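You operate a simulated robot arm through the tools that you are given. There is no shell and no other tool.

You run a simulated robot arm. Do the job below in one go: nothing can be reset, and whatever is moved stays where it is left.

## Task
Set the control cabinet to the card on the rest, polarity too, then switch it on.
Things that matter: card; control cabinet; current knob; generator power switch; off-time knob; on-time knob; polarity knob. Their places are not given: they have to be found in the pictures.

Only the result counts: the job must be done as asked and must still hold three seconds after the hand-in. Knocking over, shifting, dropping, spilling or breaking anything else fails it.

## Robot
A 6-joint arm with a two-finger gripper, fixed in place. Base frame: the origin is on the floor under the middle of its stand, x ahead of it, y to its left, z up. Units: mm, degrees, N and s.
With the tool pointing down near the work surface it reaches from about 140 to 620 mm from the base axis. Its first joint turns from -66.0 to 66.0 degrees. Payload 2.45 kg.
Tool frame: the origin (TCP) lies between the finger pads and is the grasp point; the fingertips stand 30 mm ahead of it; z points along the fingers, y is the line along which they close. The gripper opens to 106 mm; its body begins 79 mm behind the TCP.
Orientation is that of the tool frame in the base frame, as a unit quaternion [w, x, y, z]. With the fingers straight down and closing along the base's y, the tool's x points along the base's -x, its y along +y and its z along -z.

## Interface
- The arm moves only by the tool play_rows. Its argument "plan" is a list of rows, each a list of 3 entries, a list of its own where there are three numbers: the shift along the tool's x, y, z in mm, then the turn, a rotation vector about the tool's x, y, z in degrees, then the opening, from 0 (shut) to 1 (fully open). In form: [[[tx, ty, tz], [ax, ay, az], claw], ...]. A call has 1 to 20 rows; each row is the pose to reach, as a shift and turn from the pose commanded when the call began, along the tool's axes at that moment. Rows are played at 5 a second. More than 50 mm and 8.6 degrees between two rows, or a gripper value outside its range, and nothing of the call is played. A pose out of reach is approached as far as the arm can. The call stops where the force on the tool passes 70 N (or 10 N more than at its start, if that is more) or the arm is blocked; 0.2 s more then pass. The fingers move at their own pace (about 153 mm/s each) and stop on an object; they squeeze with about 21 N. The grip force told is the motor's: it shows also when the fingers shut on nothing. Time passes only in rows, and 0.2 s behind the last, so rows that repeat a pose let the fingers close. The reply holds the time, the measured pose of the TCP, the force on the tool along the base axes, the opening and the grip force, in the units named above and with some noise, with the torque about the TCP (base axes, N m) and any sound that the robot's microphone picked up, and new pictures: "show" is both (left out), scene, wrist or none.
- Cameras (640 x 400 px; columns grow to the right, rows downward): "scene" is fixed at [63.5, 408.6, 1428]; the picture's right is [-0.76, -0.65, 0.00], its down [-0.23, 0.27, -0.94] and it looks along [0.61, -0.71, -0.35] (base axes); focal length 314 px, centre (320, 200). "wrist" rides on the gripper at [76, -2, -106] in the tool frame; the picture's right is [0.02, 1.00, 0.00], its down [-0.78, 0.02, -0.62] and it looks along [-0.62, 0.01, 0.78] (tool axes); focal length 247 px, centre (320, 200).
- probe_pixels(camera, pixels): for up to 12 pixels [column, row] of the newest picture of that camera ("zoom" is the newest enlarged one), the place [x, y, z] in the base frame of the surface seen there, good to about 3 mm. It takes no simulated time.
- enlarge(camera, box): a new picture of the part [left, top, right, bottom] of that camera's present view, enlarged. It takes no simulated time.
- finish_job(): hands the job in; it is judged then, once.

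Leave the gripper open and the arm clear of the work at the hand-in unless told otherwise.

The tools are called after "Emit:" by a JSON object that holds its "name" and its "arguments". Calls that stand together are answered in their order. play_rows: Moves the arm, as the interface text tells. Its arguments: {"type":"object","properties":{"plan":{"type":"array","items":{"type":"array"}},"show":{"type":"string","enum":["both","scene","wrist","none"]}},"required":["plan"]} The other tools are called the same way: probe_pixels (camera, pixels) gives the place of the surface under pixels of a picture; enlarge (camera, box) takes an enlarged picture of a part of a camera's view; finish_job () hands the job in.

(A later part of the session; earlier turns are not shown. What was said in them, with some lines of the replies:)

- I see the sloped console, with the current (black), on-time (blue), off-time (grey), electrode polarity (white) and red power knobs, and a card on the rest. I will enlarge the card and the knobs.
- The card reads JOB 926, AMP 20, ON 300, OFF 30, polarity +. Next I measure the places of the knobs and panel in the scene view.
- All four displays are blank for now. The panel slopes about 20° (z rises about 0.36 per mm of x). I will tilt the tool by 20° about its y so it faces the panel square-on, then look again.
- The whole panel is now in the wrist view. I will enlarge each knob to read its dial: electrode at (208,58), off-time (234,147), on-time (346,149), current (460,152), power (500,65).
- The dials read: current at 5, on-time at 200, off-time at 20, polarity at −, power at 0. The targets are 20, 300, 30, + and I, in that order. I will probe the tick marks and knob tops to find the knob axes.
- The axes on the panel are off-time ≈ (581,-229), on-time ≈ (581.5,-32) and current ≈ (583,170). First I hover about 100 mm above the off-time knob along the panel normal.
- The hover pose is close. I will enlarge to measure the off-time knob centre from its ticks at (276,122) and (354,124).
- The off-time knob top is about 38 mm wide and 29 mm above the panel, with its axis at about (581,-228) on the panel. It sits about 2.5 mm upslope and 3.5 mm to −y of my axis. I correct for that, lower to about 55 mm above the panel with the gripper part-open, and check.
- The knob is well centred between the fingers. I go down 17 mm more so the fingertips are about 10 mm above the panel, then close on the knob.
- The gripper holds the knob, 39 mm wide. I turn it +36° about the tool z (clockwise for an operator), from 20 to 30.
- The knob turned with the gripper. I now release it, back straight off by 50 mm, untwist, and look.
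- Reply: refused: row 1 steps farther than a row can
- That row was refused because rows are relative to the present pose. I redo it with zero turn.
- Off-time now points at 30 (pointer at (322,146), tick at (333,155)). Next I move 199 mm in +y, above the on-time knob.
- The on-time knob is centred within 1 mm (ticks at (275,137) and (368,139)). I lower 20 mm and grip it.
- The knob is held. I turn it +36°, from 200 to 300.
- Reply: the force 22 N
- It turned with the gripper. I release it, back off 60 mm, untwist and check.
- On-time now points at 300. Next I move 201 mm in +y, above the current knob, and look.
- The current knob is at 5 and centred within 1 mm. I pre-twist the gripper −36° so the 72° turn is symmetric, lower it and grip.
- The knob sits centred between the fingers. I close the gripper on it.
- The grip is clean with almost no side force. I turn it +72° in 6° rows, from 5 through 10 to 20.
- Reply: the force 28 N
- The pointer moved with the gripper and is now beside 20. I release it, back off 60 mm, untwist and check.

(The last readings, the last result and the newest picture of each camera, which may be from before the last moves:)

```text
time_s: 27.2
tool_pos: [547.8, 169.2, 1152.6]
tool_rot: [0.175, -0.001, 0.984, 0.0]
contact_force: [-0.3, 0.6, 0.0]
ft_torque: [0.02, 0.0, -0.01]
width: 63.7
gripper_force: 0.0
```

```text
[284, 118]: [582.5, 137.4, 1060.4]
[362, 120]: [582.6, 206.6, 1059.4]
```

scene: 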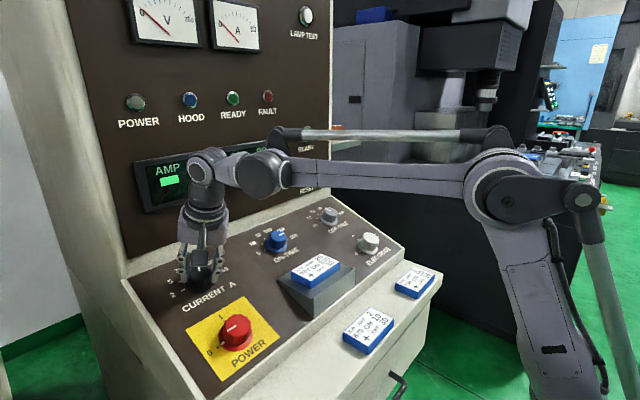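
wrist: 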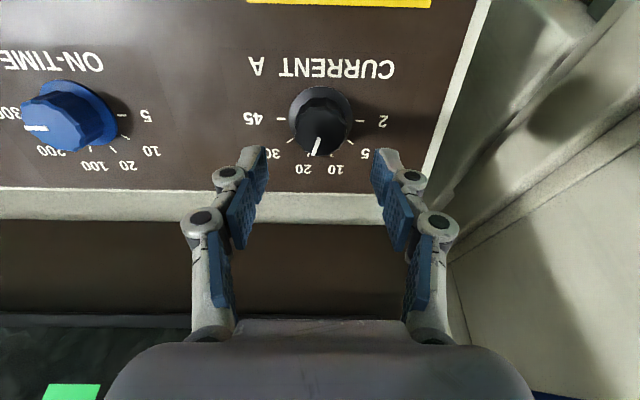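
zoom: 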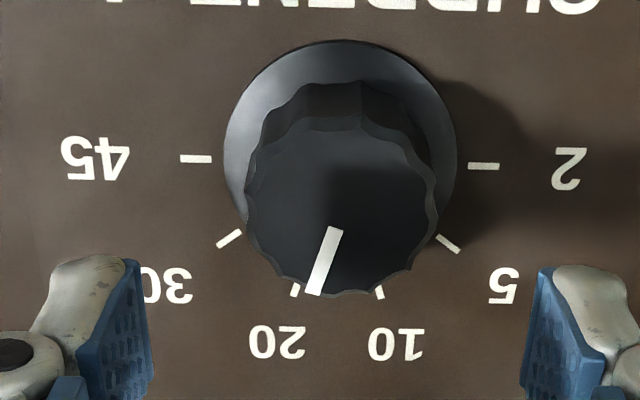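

The current knob now points at 20. I raise 40 mm and travel above the rest to hover over the electrode (polarity) knob.

Emit:
{"name": "play_rows", "arguments": {"plan": [[[0, 0, -40], [0, 0, 0], 0.7], [[14.1, -44.6, -40], [0, 0, 0], 0.7], [[28.2, -89.2, -40], [0, 0, 0], 0.7], [[42.3, -133.8, -40], [0, 0, 0], 0.7], [[56.4, -178.4, -40], [0, 0, 0], 0.7], [[70.5, -223, -40], [0, 0, 0], 0.7], [[84.6, -267.6, -40], [0, 0, 0], 0.7], [[98.7, -312.2, -40], [0, 0, 0], 0.7], [[112.8, -356.8, -40], [0, 0, 0], 0.7], [[127, -401, -40], [0, 0, 0], 0.7], [[127, -401, -10], [0, 0, 0], 0.7], [[127, -401, 0], [0, 0, 0], 0.7], [[127, -401, 0], [0, 0, 0], 0.7]], "show": "both"}}

Emit:
{"name": "enlarge", "arguments": {"camera": "wrist", "box": [235, 75, 395, 185]}}

```text
time_s: 30.0
tool_pos: [429.4, -232.1, 1108.3]
tool_rot: [0.175, 0.0, 0.985, 0.0]
contact_force: [0.3, 0.3, -0.5]
ft_torque: [0.04, -0.01, -0.01]
width: 74.0
gripper_force: 0.0
```

scene: 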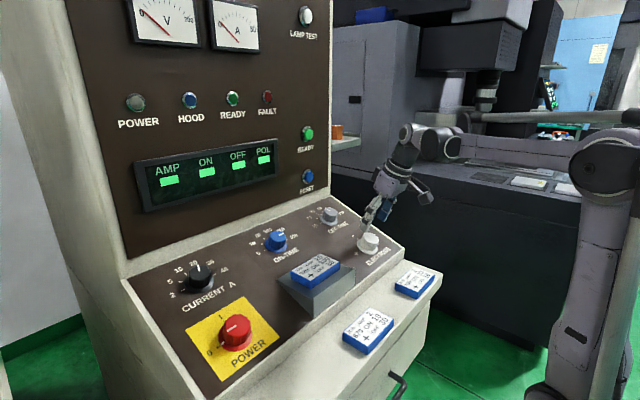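
wrist: 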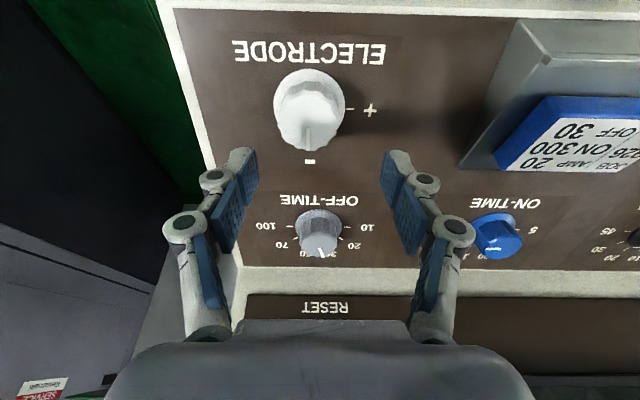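

```text
3.64 times, centred on (315, 130) of wrist
```

zoom: 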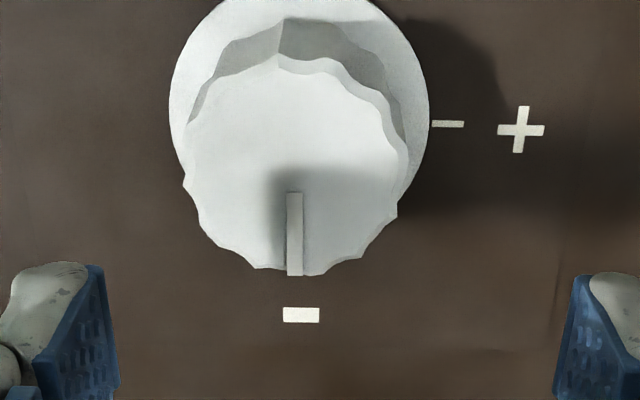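

The polarity knob sits 9 mm downslope and 10 mm to −y of my axis (skirt centre at column 309, "+" tick at (350,109)). I centre on it and lower by 35 mm to check.

Emit:
{"name": "play_rows", "arguments": {"plan": [[[9.2, -9.6, 0], [0, 0, 0], 0.7], [[9.2, -9.6, 18], [0, 0, 0], 0.7], [[9.2, -9.6, 35], [0, 0, 0], 0.7], [[9.2, -9.6, 35], [0, 0, 0], 0.7]], "show": "wrist"}}

Emit:
{"name": "enlarge", "arguments": {"camera": "wrist", "box": [200, 80, 440, 230]}}

Emit:
{"name": "probe_pixels", "arguments": {"camera": "wrist", "pixels": [[320, 165], [300, 165], [340, 165], [320, 145], [375, 142], [260, 145], [320, 185]]}}

```text
time_s: 31.0
tool_pos: [431.8, -241.0, 1071.5]
tool_rot: [0.175, 0.0, 0.985, 0.0]
contact_force: [-0.3, 0.2, -0.1]
ft_torque: [-0.01, 0.02, 0.02]
width: 74.3
gripper_force: 0.1
```

wrist: 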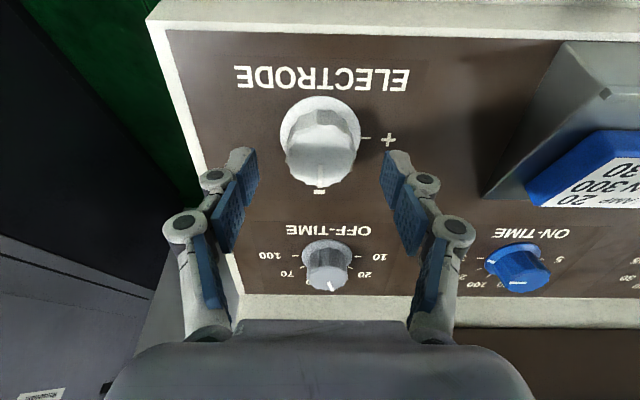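

```text
2.67 times, centred on (320, 155) of wrist
```

zoom: 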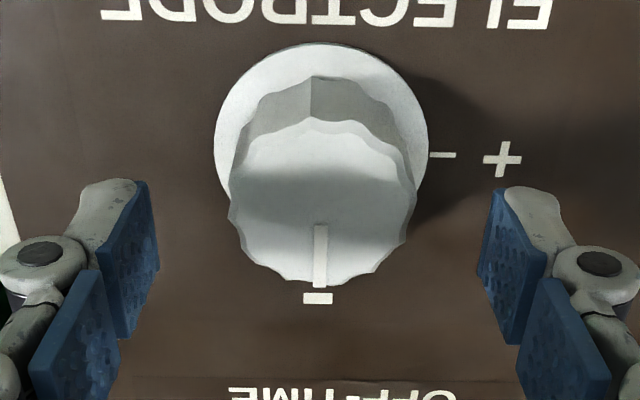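

```text
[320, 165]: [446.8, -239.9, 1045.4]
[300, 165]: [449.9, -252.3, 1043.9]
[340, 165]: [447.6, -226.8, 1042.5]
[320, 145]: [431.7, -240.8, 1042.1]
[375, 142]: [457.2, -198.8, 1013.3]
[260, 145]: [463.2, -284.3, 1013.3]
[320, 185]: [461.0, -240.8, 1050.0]
```

The polarity knob is centred (skirt middle at column 320), with its top 34 mm above the panel. I pre-twist +45°, lower 24 mm and look before gripping.

Emit:
{"name": "play_rows", "arguments": {"plan": [[[0, 0, 0], [0, 0, 8], 0.7], [[0, 0, 0], [0, 0, 16], 0.7], [[0, 0, 0], [0, 0, 24], 0.7], [[0, 0, 0], [0, 0, 32], 0.7], [[0, 0, 0], [0, 0, 40], 0.7], [[0, 0, 0], [0, 0, 45], 0.7], [[0, 0, 12], [0, 0, 45], 0.7], [[0, 0, 24], [0, 0, 45], 0.7], [[0, 0, 24], [0, 0, 45], 0.7]], "show": "both"}}

Emit:
{"name": "enlarge", "arguments": {"camera": "wrist", "box": [200, 80, 440, 230]}}

```text
time_s: 33.0
tool_pos: [439.9, -240.3, 1049.2]
tool_rot: [0.161, 0.377, 0.91, 0.068]
contact_force: [-0.1, -0.4, 1.2]
ft_torque: [-0.02, 0.01, 0.01]
width: 74.4
gripper_force: 0.1
```

scene: 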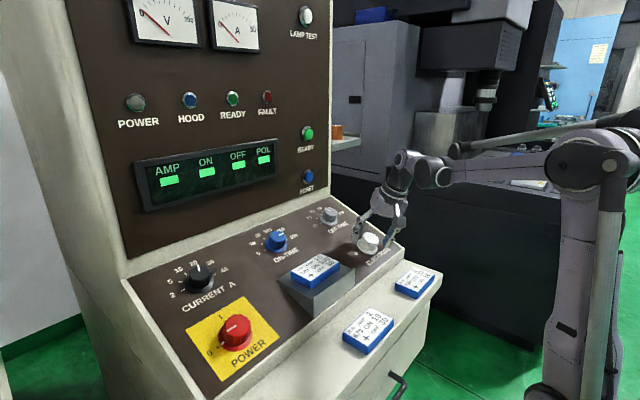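
wrist: 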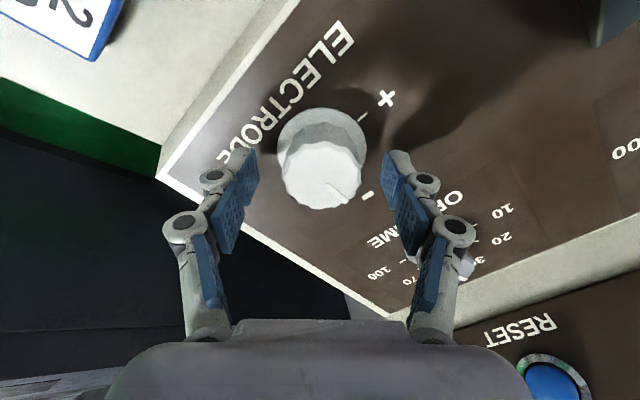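

```text
2.67 times, centred on (320, 155) of wrist
```

zoom: 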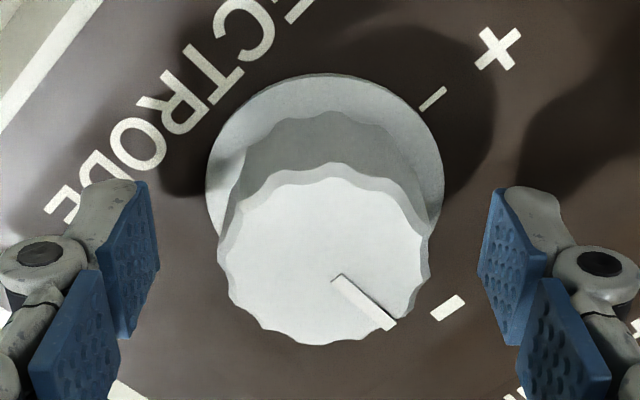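

It is still centred. I close on the polarity knob.

Emit:
{"name": "play_rows", "arguments": {"plan": [[[0, 0.5, 0], [0, 0, 0], 0.5], [[0, 0.5, 0], [0, 0, 0], 0.25], [[0, 0.5, 0], [0, 0, 0], 0.25], [[0, 0.5, 0], [0, 0, 0], 0.25]], "show": "wrist"}}

Emit:
{"name": "enlarge", "arguments": {"camera": "wrist", "box": [200, 80, 440, 230]}}

```text
time_s: 34.0
tool_pos: [440.6, -239.5, 1050.1]
tool_rot: [0.162, 0.376, 0.91, 0.069]
contact_force: [0.9, 2.3, 8.1]
ft_torque: [0.18, 0.03, 0.08]
width: 43.1
gripper_force: 45.6
```

wrist: 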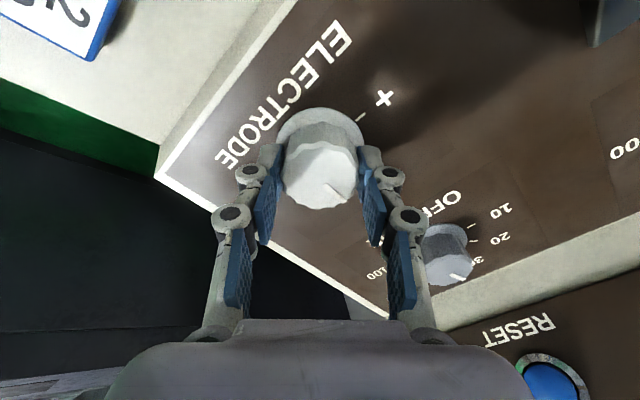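

```text
2.67 times, centred on (320, 155) of wrist
```

zoom: 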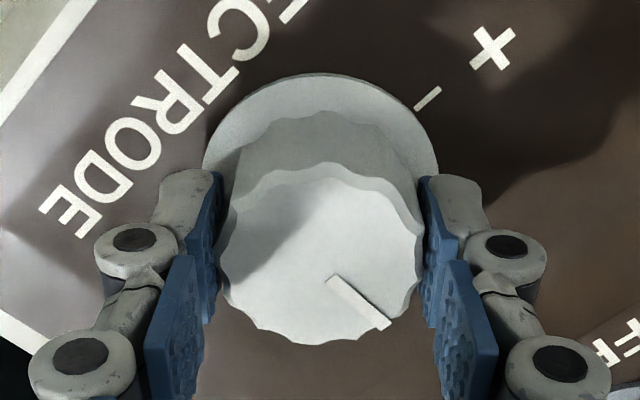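

The grip is good at 43 mm wide. I turn it −90° about the tool z, from − to +, in 7.5° rows.

Emit:
{"name": "play_rows", "arguments": {"plan": [[[0, 0, 0], [0, 0, -7.5], 0.25], [[0, 0, 0], [0, 0, -15], 0.25], [[0, 0, 0], [0, 0, -22.5], 0.25], [[0, 0, 0], [0, 0, -30], 0.25], [[0, 0, 0], [0, 0, -37.5], 0.25], [[0, 0, 0], [0, 0, -45], 0.25], [[0, 0, 0], [0, 0, -52.5], 0.25], [[0, 0, 0], [0, 0, -60], 0.25], [[0, 0, 0], [0, 0, -67.5], 0.25], [[0, 0, 0], [0, 0, -75], 0.25], [[0, 0, 0], [0, 0, -82.5], 0.25], [[0, 0, 0], [0, 0, -90], 0.25], [[0, 0, 0], [0, 0, -90], 0.25], [[0, 0, 0], [0, 0, -90], 0.25]], "show": "both"}}

Emit:
{"name": "enlarge", "arguments": {"camera": "wrist", "box": [200, 80, 440, 230]}}

```text
time_s: 37.0
tool_pos: [441.3, -239.7, 1049.8]
tool_rot: [0.163, -0.377, 0.909, -0.067]
contact_force: [16.2, 7.2, -18.3]
ft_torque: [0.41, -0.33, -0.02]
width: 43.1
gripper_force: 45.3
```

scene: 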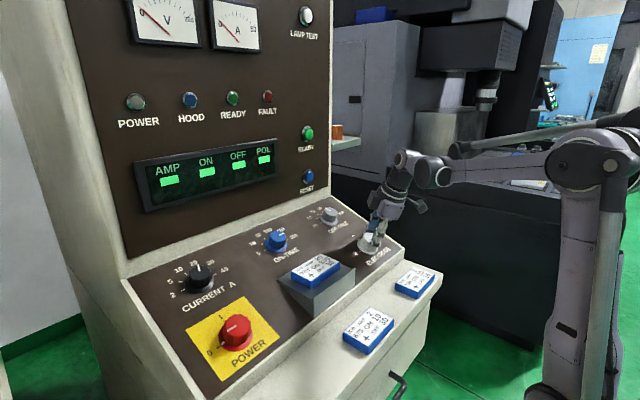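
wrist: 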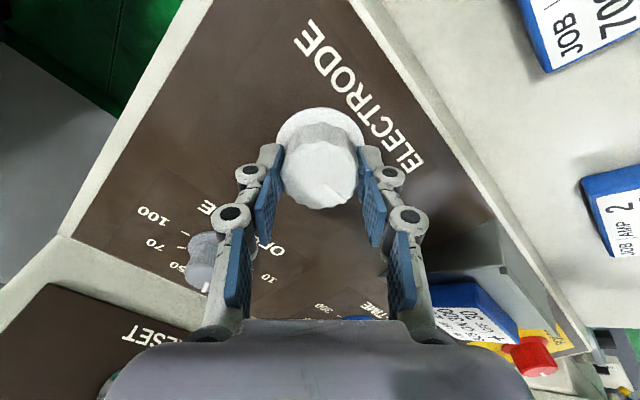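

```text
2.67 times, centred on (320, 155) of wrist
```

zoom: 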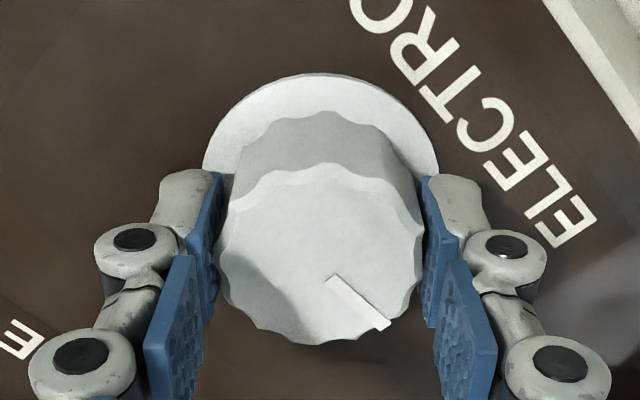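

The knob turned the full 90°. I release it, back off 60 mm, untwist +45° and check.

Emit:
{"name": "play_rows", "arguments": {"plan": [[[0, 0, 0], [0, 0, 0], 0.7], [[0, 0, 0], [0, 0, 0], 0.7], [[0, 0, -20], [0, 0, 0], 0.7], [[0, 0, -40], [0, 0, 0], 0.7], [[0, 0, -60], [0, 0, 0], 0.7], [[0, 0, -60], [0, 0, 8], 0.7], [[0, 0, -60], [0, 0, 16], 0.7], [[0, 0, -60], [0, 0, 24], 0.7], [[0, 0, -60], [0, 0, 32], 0.7], [[0, 0, -60], [0, 0, 40], 0.7], [[0, 0, -60], [0, 0, 45], 0.7], [[0, 0, -60], [0, 0, 45], 0.7]], "show": "wrist"}}

Emit:
{"name": "enlarge", "arguments": {"camera": "wrist", "box": [235, 75, 395, 185]}}

```text
time_s: 39.6
tool_pos: [420.4, -241.2, 1106.9]
tool_rot: [0.175, 0.001, 0.985, 0.001]
contact_force: [1.2, 0.3, -0.9]
ft_torque: [-0.03, 0.01, 0.03]
width: 74.4
gripper_force: 0.0
```

wrist: 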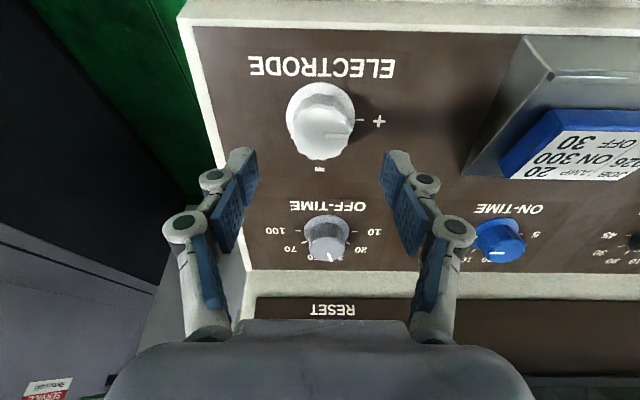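

```text
3.64 times, centred on (315, 130) of wrist
```

zoom: 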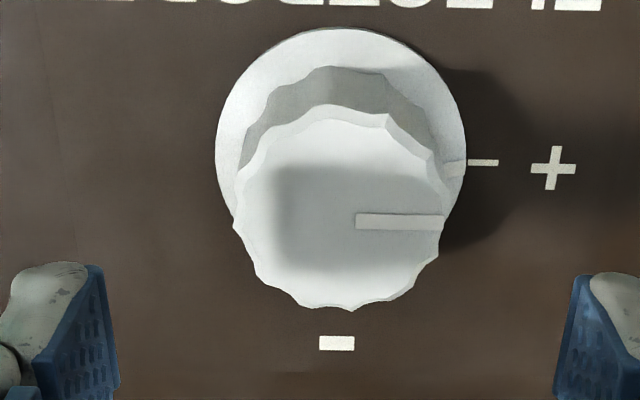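

Polarity now points at +. Next I raise 40 mm, pass high above the rest, and hover over the red power knob.

Emit:
{"name": "play_rows", "arguments": {"plan": [[[0, 0, -40], [0, 0, 0], 0.75], [[0, 46, -40], [0, 0, 0], 0.75], [[0, 92, -40], [0, 0, 0], 0.75], [[0, 138, -40], [0, 0, 0], 0.75], [[0, 184, -40], [0, 0, 0], 0.75], [[0, 230, -40], [0, 0, 0], 0.75], [[0, 276, -40], [0, 0, 0], 0.75], [[0, 322, -40], [0, 0, 0], 0.75], [[0, 368, -40], [0, 0, 0], 0.75], [[0, 416, -40], [0, 0, 0], 0.75], [[0, 416, -20], [0, 0, 0], 0.75], [[0, 416, 0], [0, 0, 0], 0.75], [[0, 416, 0], [0, 0, 0], 0.75]], "show": "both"}}

Emit:
{"name": "enlarge", "arguments": {"camera": "wrist", "box": [235, 75, 395, 185]}}

```text
time_s: 42.4
tool_pos: [418.9, 174.3, 1107.6]
tool_rot: [0.175, 0.0, 0.985, 0.001]
contact_force: [-0.2, 0.1, 0.1]
ft_torque: [0.02, 0.03, 0.0]
width: 79.6
gripper_force: 0.1
```

scene: 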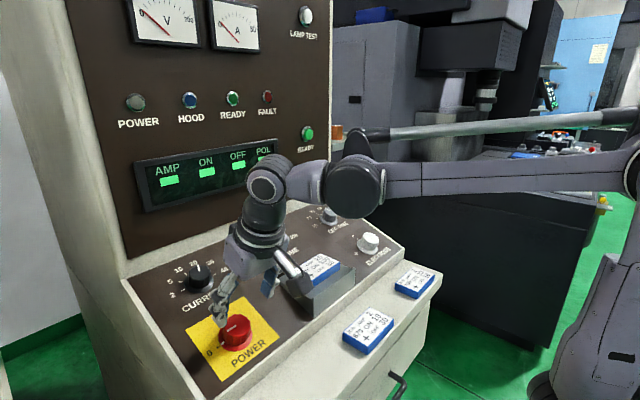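
wrist: 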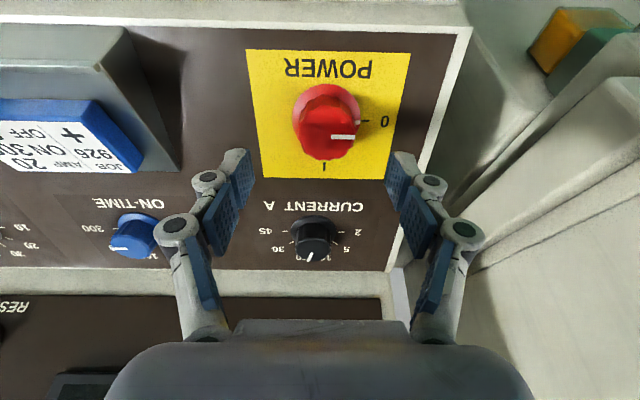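

```text
3.64 times, centred on (315, 130) of wrist
```

zoom: 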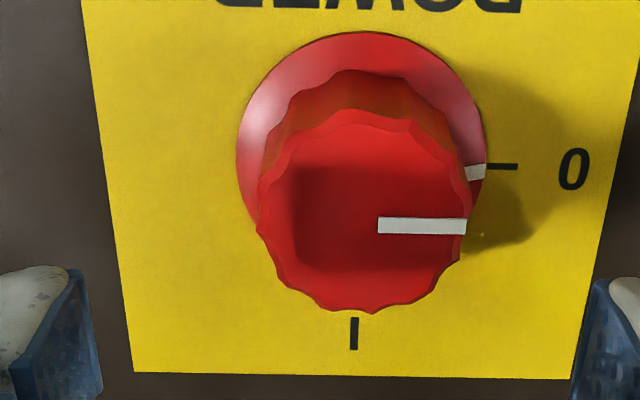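

The power knob is about 5 mm to +y and 1 mm upslope of my axis (skirt centre at column 326). I centre on it and lower 36 mm.

Emit:
{"name": "play_rows", "arguments": {"plan": [[[-1, 4.9, 0], [0, 0, 0], 0.75], [[-1, 4.9, 18], [0, 0, 0], 0.75], [[-1, 4.9, 36], [0, 0, 0], 0.7], [[-1, 4.9, 36], [0, 0, 0], 0.7]], "show": "wrist"}}

Emit:
{"name": "enlarge", "arguments": {"camera": "wrist", "box": [200, 80, 440, 230]}}

Emit:
{"name": "probe_pixels", "arguments": {"camera": "wrist", "pixels": [[320, 165], [310, 150], [410, 150], [245, 130], [440, 110], [455, 140]]}}

```text
time_s: 43.4
tool_pos: [433.4, 178.9, 1073.3]
tool_rot: [0.175, 0.0, 0.985, 0.0]
contact_force: [0.8, -1.3, -0.1]
ft_torque: [0.01, -0.06, 0.01]
width: 74.2
gripper_force: 0.1
```

wrist: 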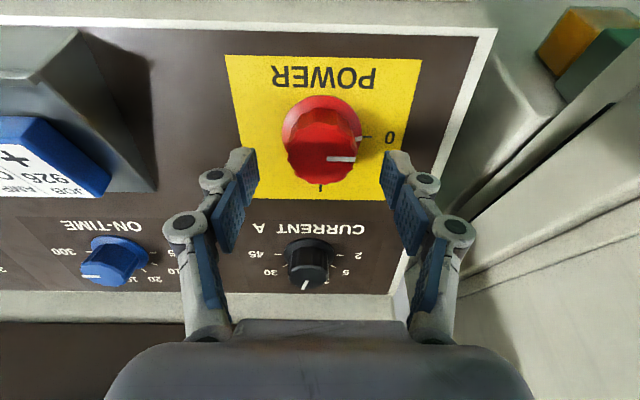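

```text
2.67 times, centred on (320, 155) of wrist
```

zoom: 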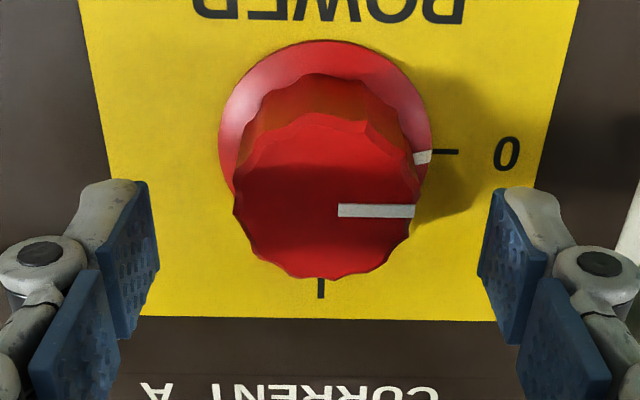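

```text
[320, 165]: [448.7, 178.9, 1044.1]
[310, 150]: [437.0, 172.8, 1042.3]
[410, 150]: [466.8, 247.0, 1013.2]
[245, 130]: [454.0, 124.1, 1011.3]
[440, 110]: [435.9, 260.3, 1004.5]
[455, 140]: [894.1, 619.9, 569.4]
```

It is nearly centred (0.8 mm off). I pre-twist −45°, lower 25 mm, and look before gripping.

Emit:
{"name": "play_rows", "arguments": {"plan": [[[0, 0.8, 0], [0, 0, -8], 0.7], [[0, 0.8, 0], [0, 0, -16], 0.7], [[0, 0.8, 0], [0, 0, -24], 0.7], [[0, 0.8, 0], [0, 0, -32], 0.7], [[0, 0.8, 0], [0, 0, -40], 0.7], [[0, 0.8, 0], [0, 0, -45], 0.7], [[0, 0.8, 12], [0, 0, -45], 0.7], [[0, 0.8, 25], [0, 0, -45], 0.7], [[0, 0.8, 25], [0, 0, -45], 0.7]], "show": "both"}}

Emit:
{"name": "enlarge", "arguments": {"camera": "wrist", "box": [200, 80, 440, 230]}}

```text
time_s: 45.4
tool_pos: [442.5, 181.5, 1049.3]
tool_rot: [0.163, -0.376, 0.91, -0.067]
contact_force: [-0.1, 0.1, 0.5]
ft_torque: [0.01, 0.02, 0.02]
width: 74.1
gripper_force: 0.1
```

scene: 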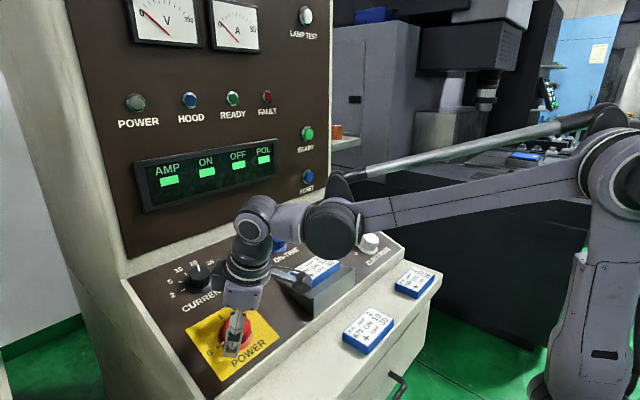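
wrist: 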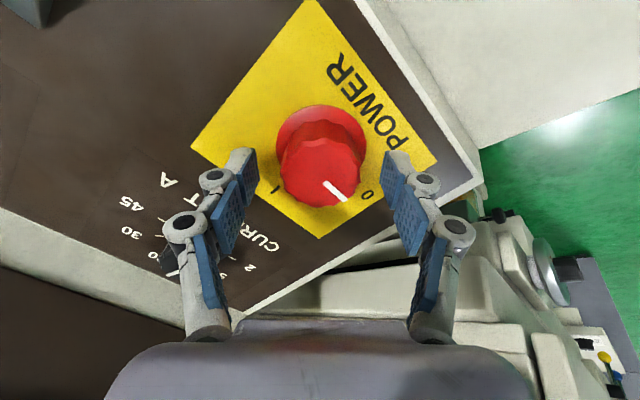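

```text
2.67 times, centred on (320, 155) of wrist
```

zoom: 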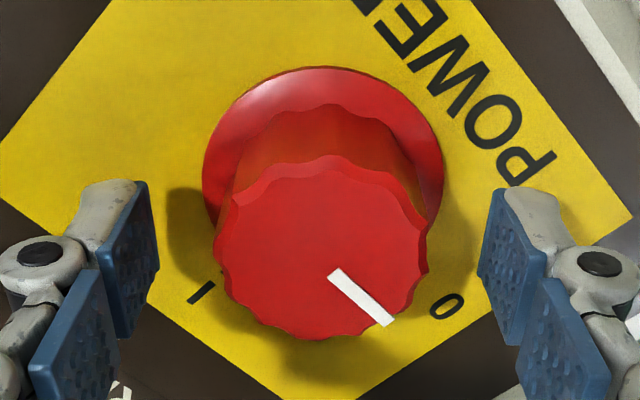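

It is well centred. I close on the power knob.

Emit:
{"name": "play_rows", "arguments": {"plan": [[[0, 0, 0], [0, 0, 0], 0.5], [[0, 0, 0], [0, 0, 0], 0.25], [[0, 0, 0], [0, 0, 0], 0.25], [[0, 0, 0], [0, 0, 0], 0.25]], "show": "wrist"}}

Emit:
{"name": "enlarge", "arguments": {"camera": "scene", "box": [140, 190, 420, 365]}}

```text
time_s: 46.4
tool_pos: [442.4, 181.1, 1049.2]
tool_rot: [0.162, -0.376, 0.91, -0.067]
contact_force: [-5.0, 3.2, 3.4]
ft_torque: [0.03, 0.28, 0.05]
width: 43.0
gripper_force: 45.3
```

wrist: 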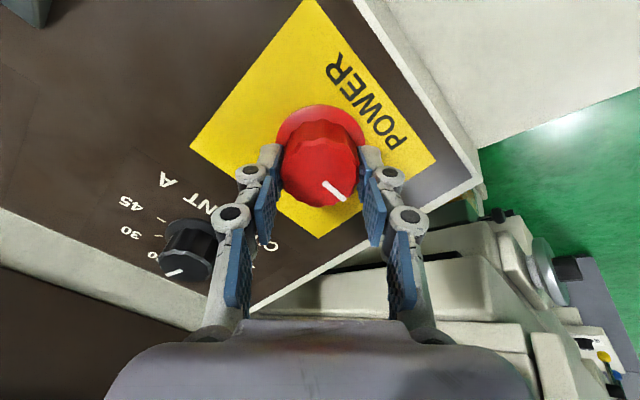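

```text
2.29 times, centred on (280, 278) of scene
```

zoom: 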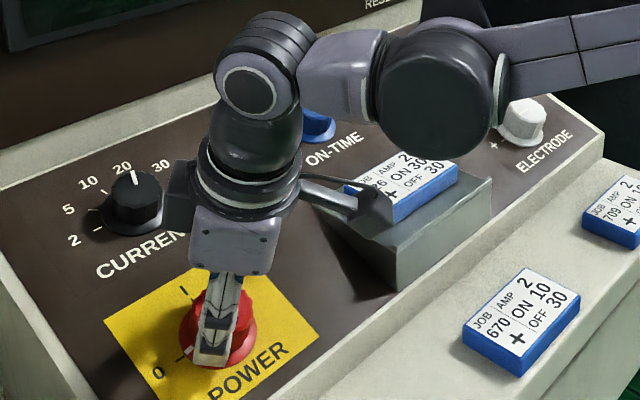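

It is gripped with low forces. I turn it +90°, from 0 to I.

Emit:
{"name": "play_rows", "arguments": {"plan": [[[0, 0, 0], [0, 0, 7.5], 0.25], [[0, 0, 0], [0, 0, 15], 0.25], [[0, 0, 0], [0, 0, 22.5], 0.25], [[0, 0, 0], [0, 0, 30], 0.25], [[0, 0, 0], [0, 0, 37.5], 0.25], [[0, 0, 0], [0, 0, 45], 0.25], [[0, 0, 0], [0, 0, 52.5], 0.25], [[0, 0, 0], [0, 0, 60], 0.25], [[0, 0, 0], [0, 0, 67.5], 0.25], [[0, 0, 0], [0, 0, 75], 0.25], [[0, 0, 0], [0, 0, 82.5], 0.25], [[0, 0, 0], [0, 0, 90], 0.25], [[0, 0, 0], [0, 0, 90], 0.25], [[0, 0, 0], [0, 0, 90], 0.25]], "show": "both"}}

Emit:
{"name": "enlarge", "arguments": {"camera": "wrist", "box": [200, 80, 440, 230]}}

Emit:
{"name": "enlarge", "arguments": {"camera": "scene", "box": [110, 80, 350, 230]}}

```text
time_s: 49.4
tool_pos: [443.0, 178.6, 1050.1]
tool_rot: [0.163, 0.378, 0.909, 0.065]
contact_force: [8.4, -21.2, -24.1]
ft_torque: [-0.58, 0.01, -0.07]
width: 42.9
gripper_force: 45.1
```

scene: 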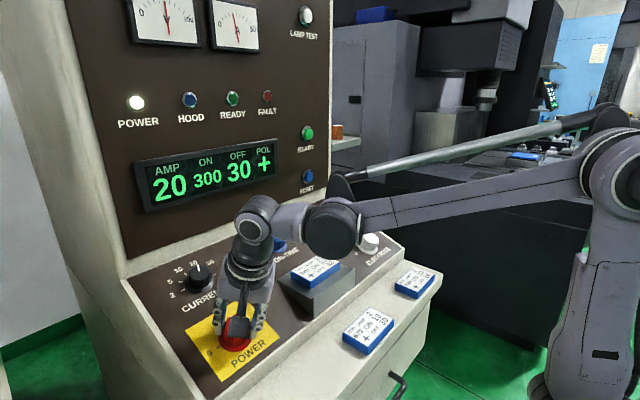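
wrist: 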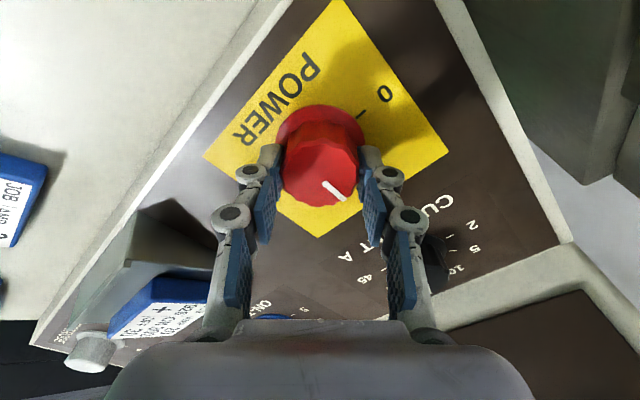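

```text
2.67 times, centred on (320, 155) of wrist
```

zoom: 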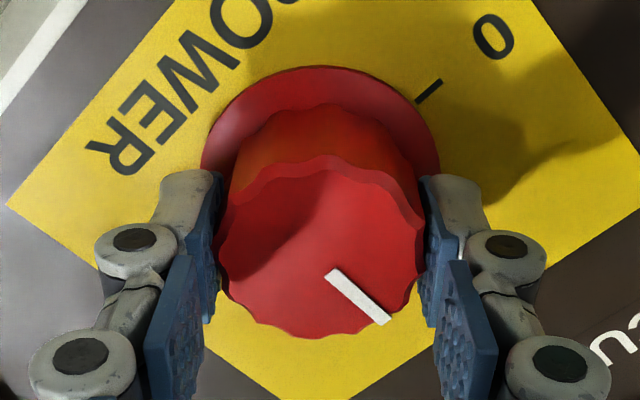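

```text
2.67 times, centred on (230, 155) of scene
```

zoom: 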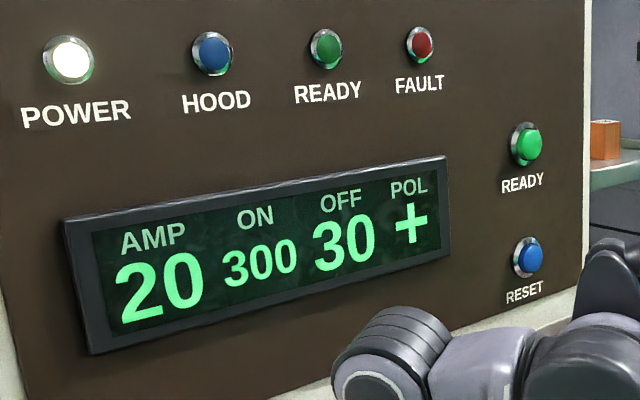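

The POWER lamp is lit and the display reads AMP 20, ON 300, OFF 30, POL +. I release, back off 60 mm and untwist.

Emit:
{"name": "play_rows", "arguments": {"plan": [[[0, 0, 0], [0, 0, 0], 0.7], [[0, 0, 0], [0, 0, 0], 0.7], [[0, 0, -20], [0, 0, 0], 0.7], [[0, 0, -40], [0, 0, 0], 0.7], [[0, 0, -60], [0, 0, 0], 0.7], [[0, 0, -80], [0, 0, -8], 0.7], [[0, 0, -100], [0, 0, -16], 0.7], [[0, 0, -120], [0, 0, -24], 0.7], [[0, 0, -140], [0, 0, -32], 0.8], [[0, 0, -160], [0, 0, -40], 0.9], [[0, 0, -180], [0, 0, -45], 1], [[0, 0, -180], [0, 0, -45], 1]], "show": "both"}}

Emit:
{"name": "enlarge", "arguments": {"camera": "scene", "box": [110, 80, 350, 230]}}

Emit:
{"name": "enlarge", "arguments": {"camera": "scene", "box": [140, 190, 420, 365]}}

```text
time_s: 52.0
tool_pos: [378.6, 180.0, 1220.7]
tool_rot: [0.176, -0.001, 0.984, 0.0]
contact_force: [0.7, -0.4, 0.3]
ft_torque: [0.04, 0.02, -0.02]
width: 106.1
gripper_force: 0.2
```

scene: 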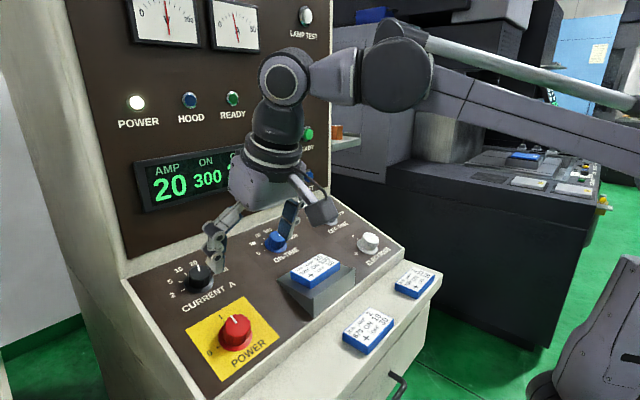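
wrist: 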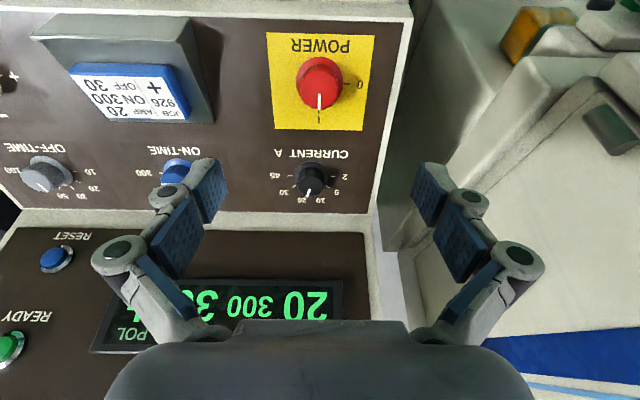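

```text
2.67 times, centred on (230, 155) of scene
```

zoom: 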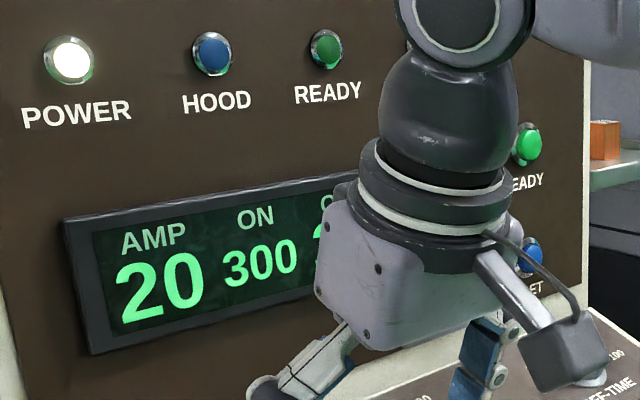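

```text
2.29 times, centred on (280, 278) of scene
```

zoom: 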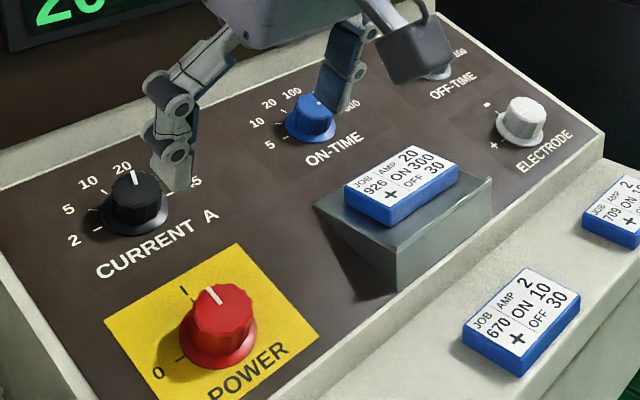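

The power knob stays at I and the lamp stays lit. I move the arm farther back and clear, and confirm the display once more.

Emit:
{"name": "play_rows", "arguments": {"plan": [[[0, 0, -40], [0, 0, 0], 1], [[0, -40, -60], [0, 0, 0], 1], [[0, -85, -60], [0, 0, 0], 1], [[0, -130, -60], [0, 0, 0], 1], [[0, -175, -60], [0, 0, 0], 1], [[0, -220, -60], [0, 0, 0], 1], [[0, -260, -60], [0, 0, 0], 1], [[0, -260, -60], [0, 0, 0], 1], [[0, -260, -60], [0, 0, 0], 1]], "show": "both"}}

Emit:
{"name": "enlarge", "arguments": {"camera": "scene", "box": [110, 80, 350, 230]}}

```text
time_s: 54.0
tool_pos: [359.0, -79.2, 1273.3]
tool_rot: [0.176, 0.0, 0.984, 0.0]
contact_force: [-0.9, 0.2, -0.3]
ft_torque: [-0.02, 0.01, 0.03]
width: 106.1
gripper_force: 0.1
```

scene: 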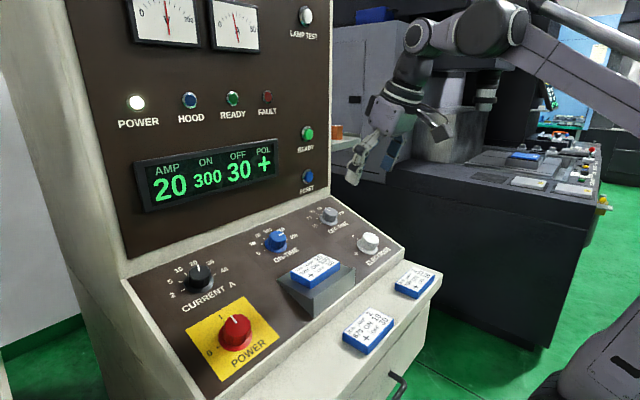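
wrist: 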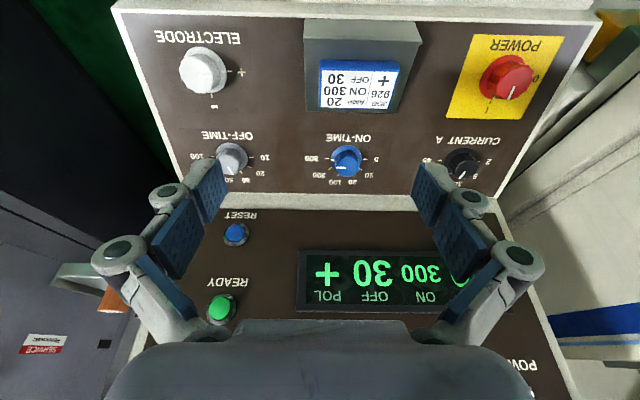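

```text
2.67 times, centred on (230, 155) of scene
```

zoom: 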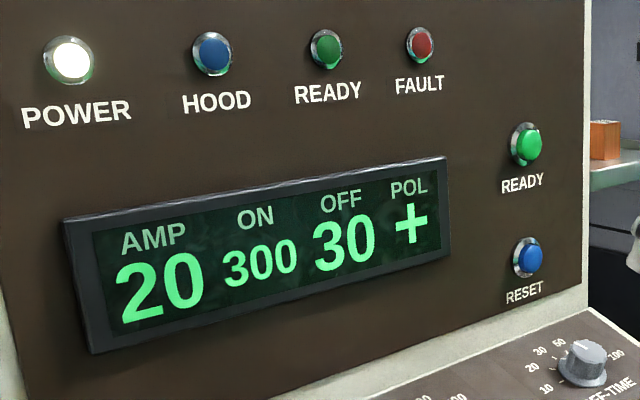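

The display reads 20 / 300 / 30 / +, matching the card for JOB 926. The power lamp is on, the fault lamp is off, the cards have not moved, and the arm is clear with the gripper open. I hand in the job.

Emit:
{"name": "finish_job", "arguments": {}}

```text
The job is handed in.
```

The control cabinet is set to the card on the rest (JOB 926) and switched on, and I have handed the job in.

| Setting | Card | Was | Now |
|---|---|---|---|
| Current (AMP) | 20 | 5 | 20 |
| On-time | 300 | 200 | 300 |
| Off-time | 30 | 20 | 30 |
| Polarity | + | − | + |
| Power switch | on | 0 | I |

The cabinet's display shows 20 / 300 / 30 / + and the POWER lamp is lit, with no fault light. The display and lamp still read the same about two seconds after the gripper had backed clear of the power switch. The cards stayed where they were, and the arm is clear of the cabinet with the gripper open.
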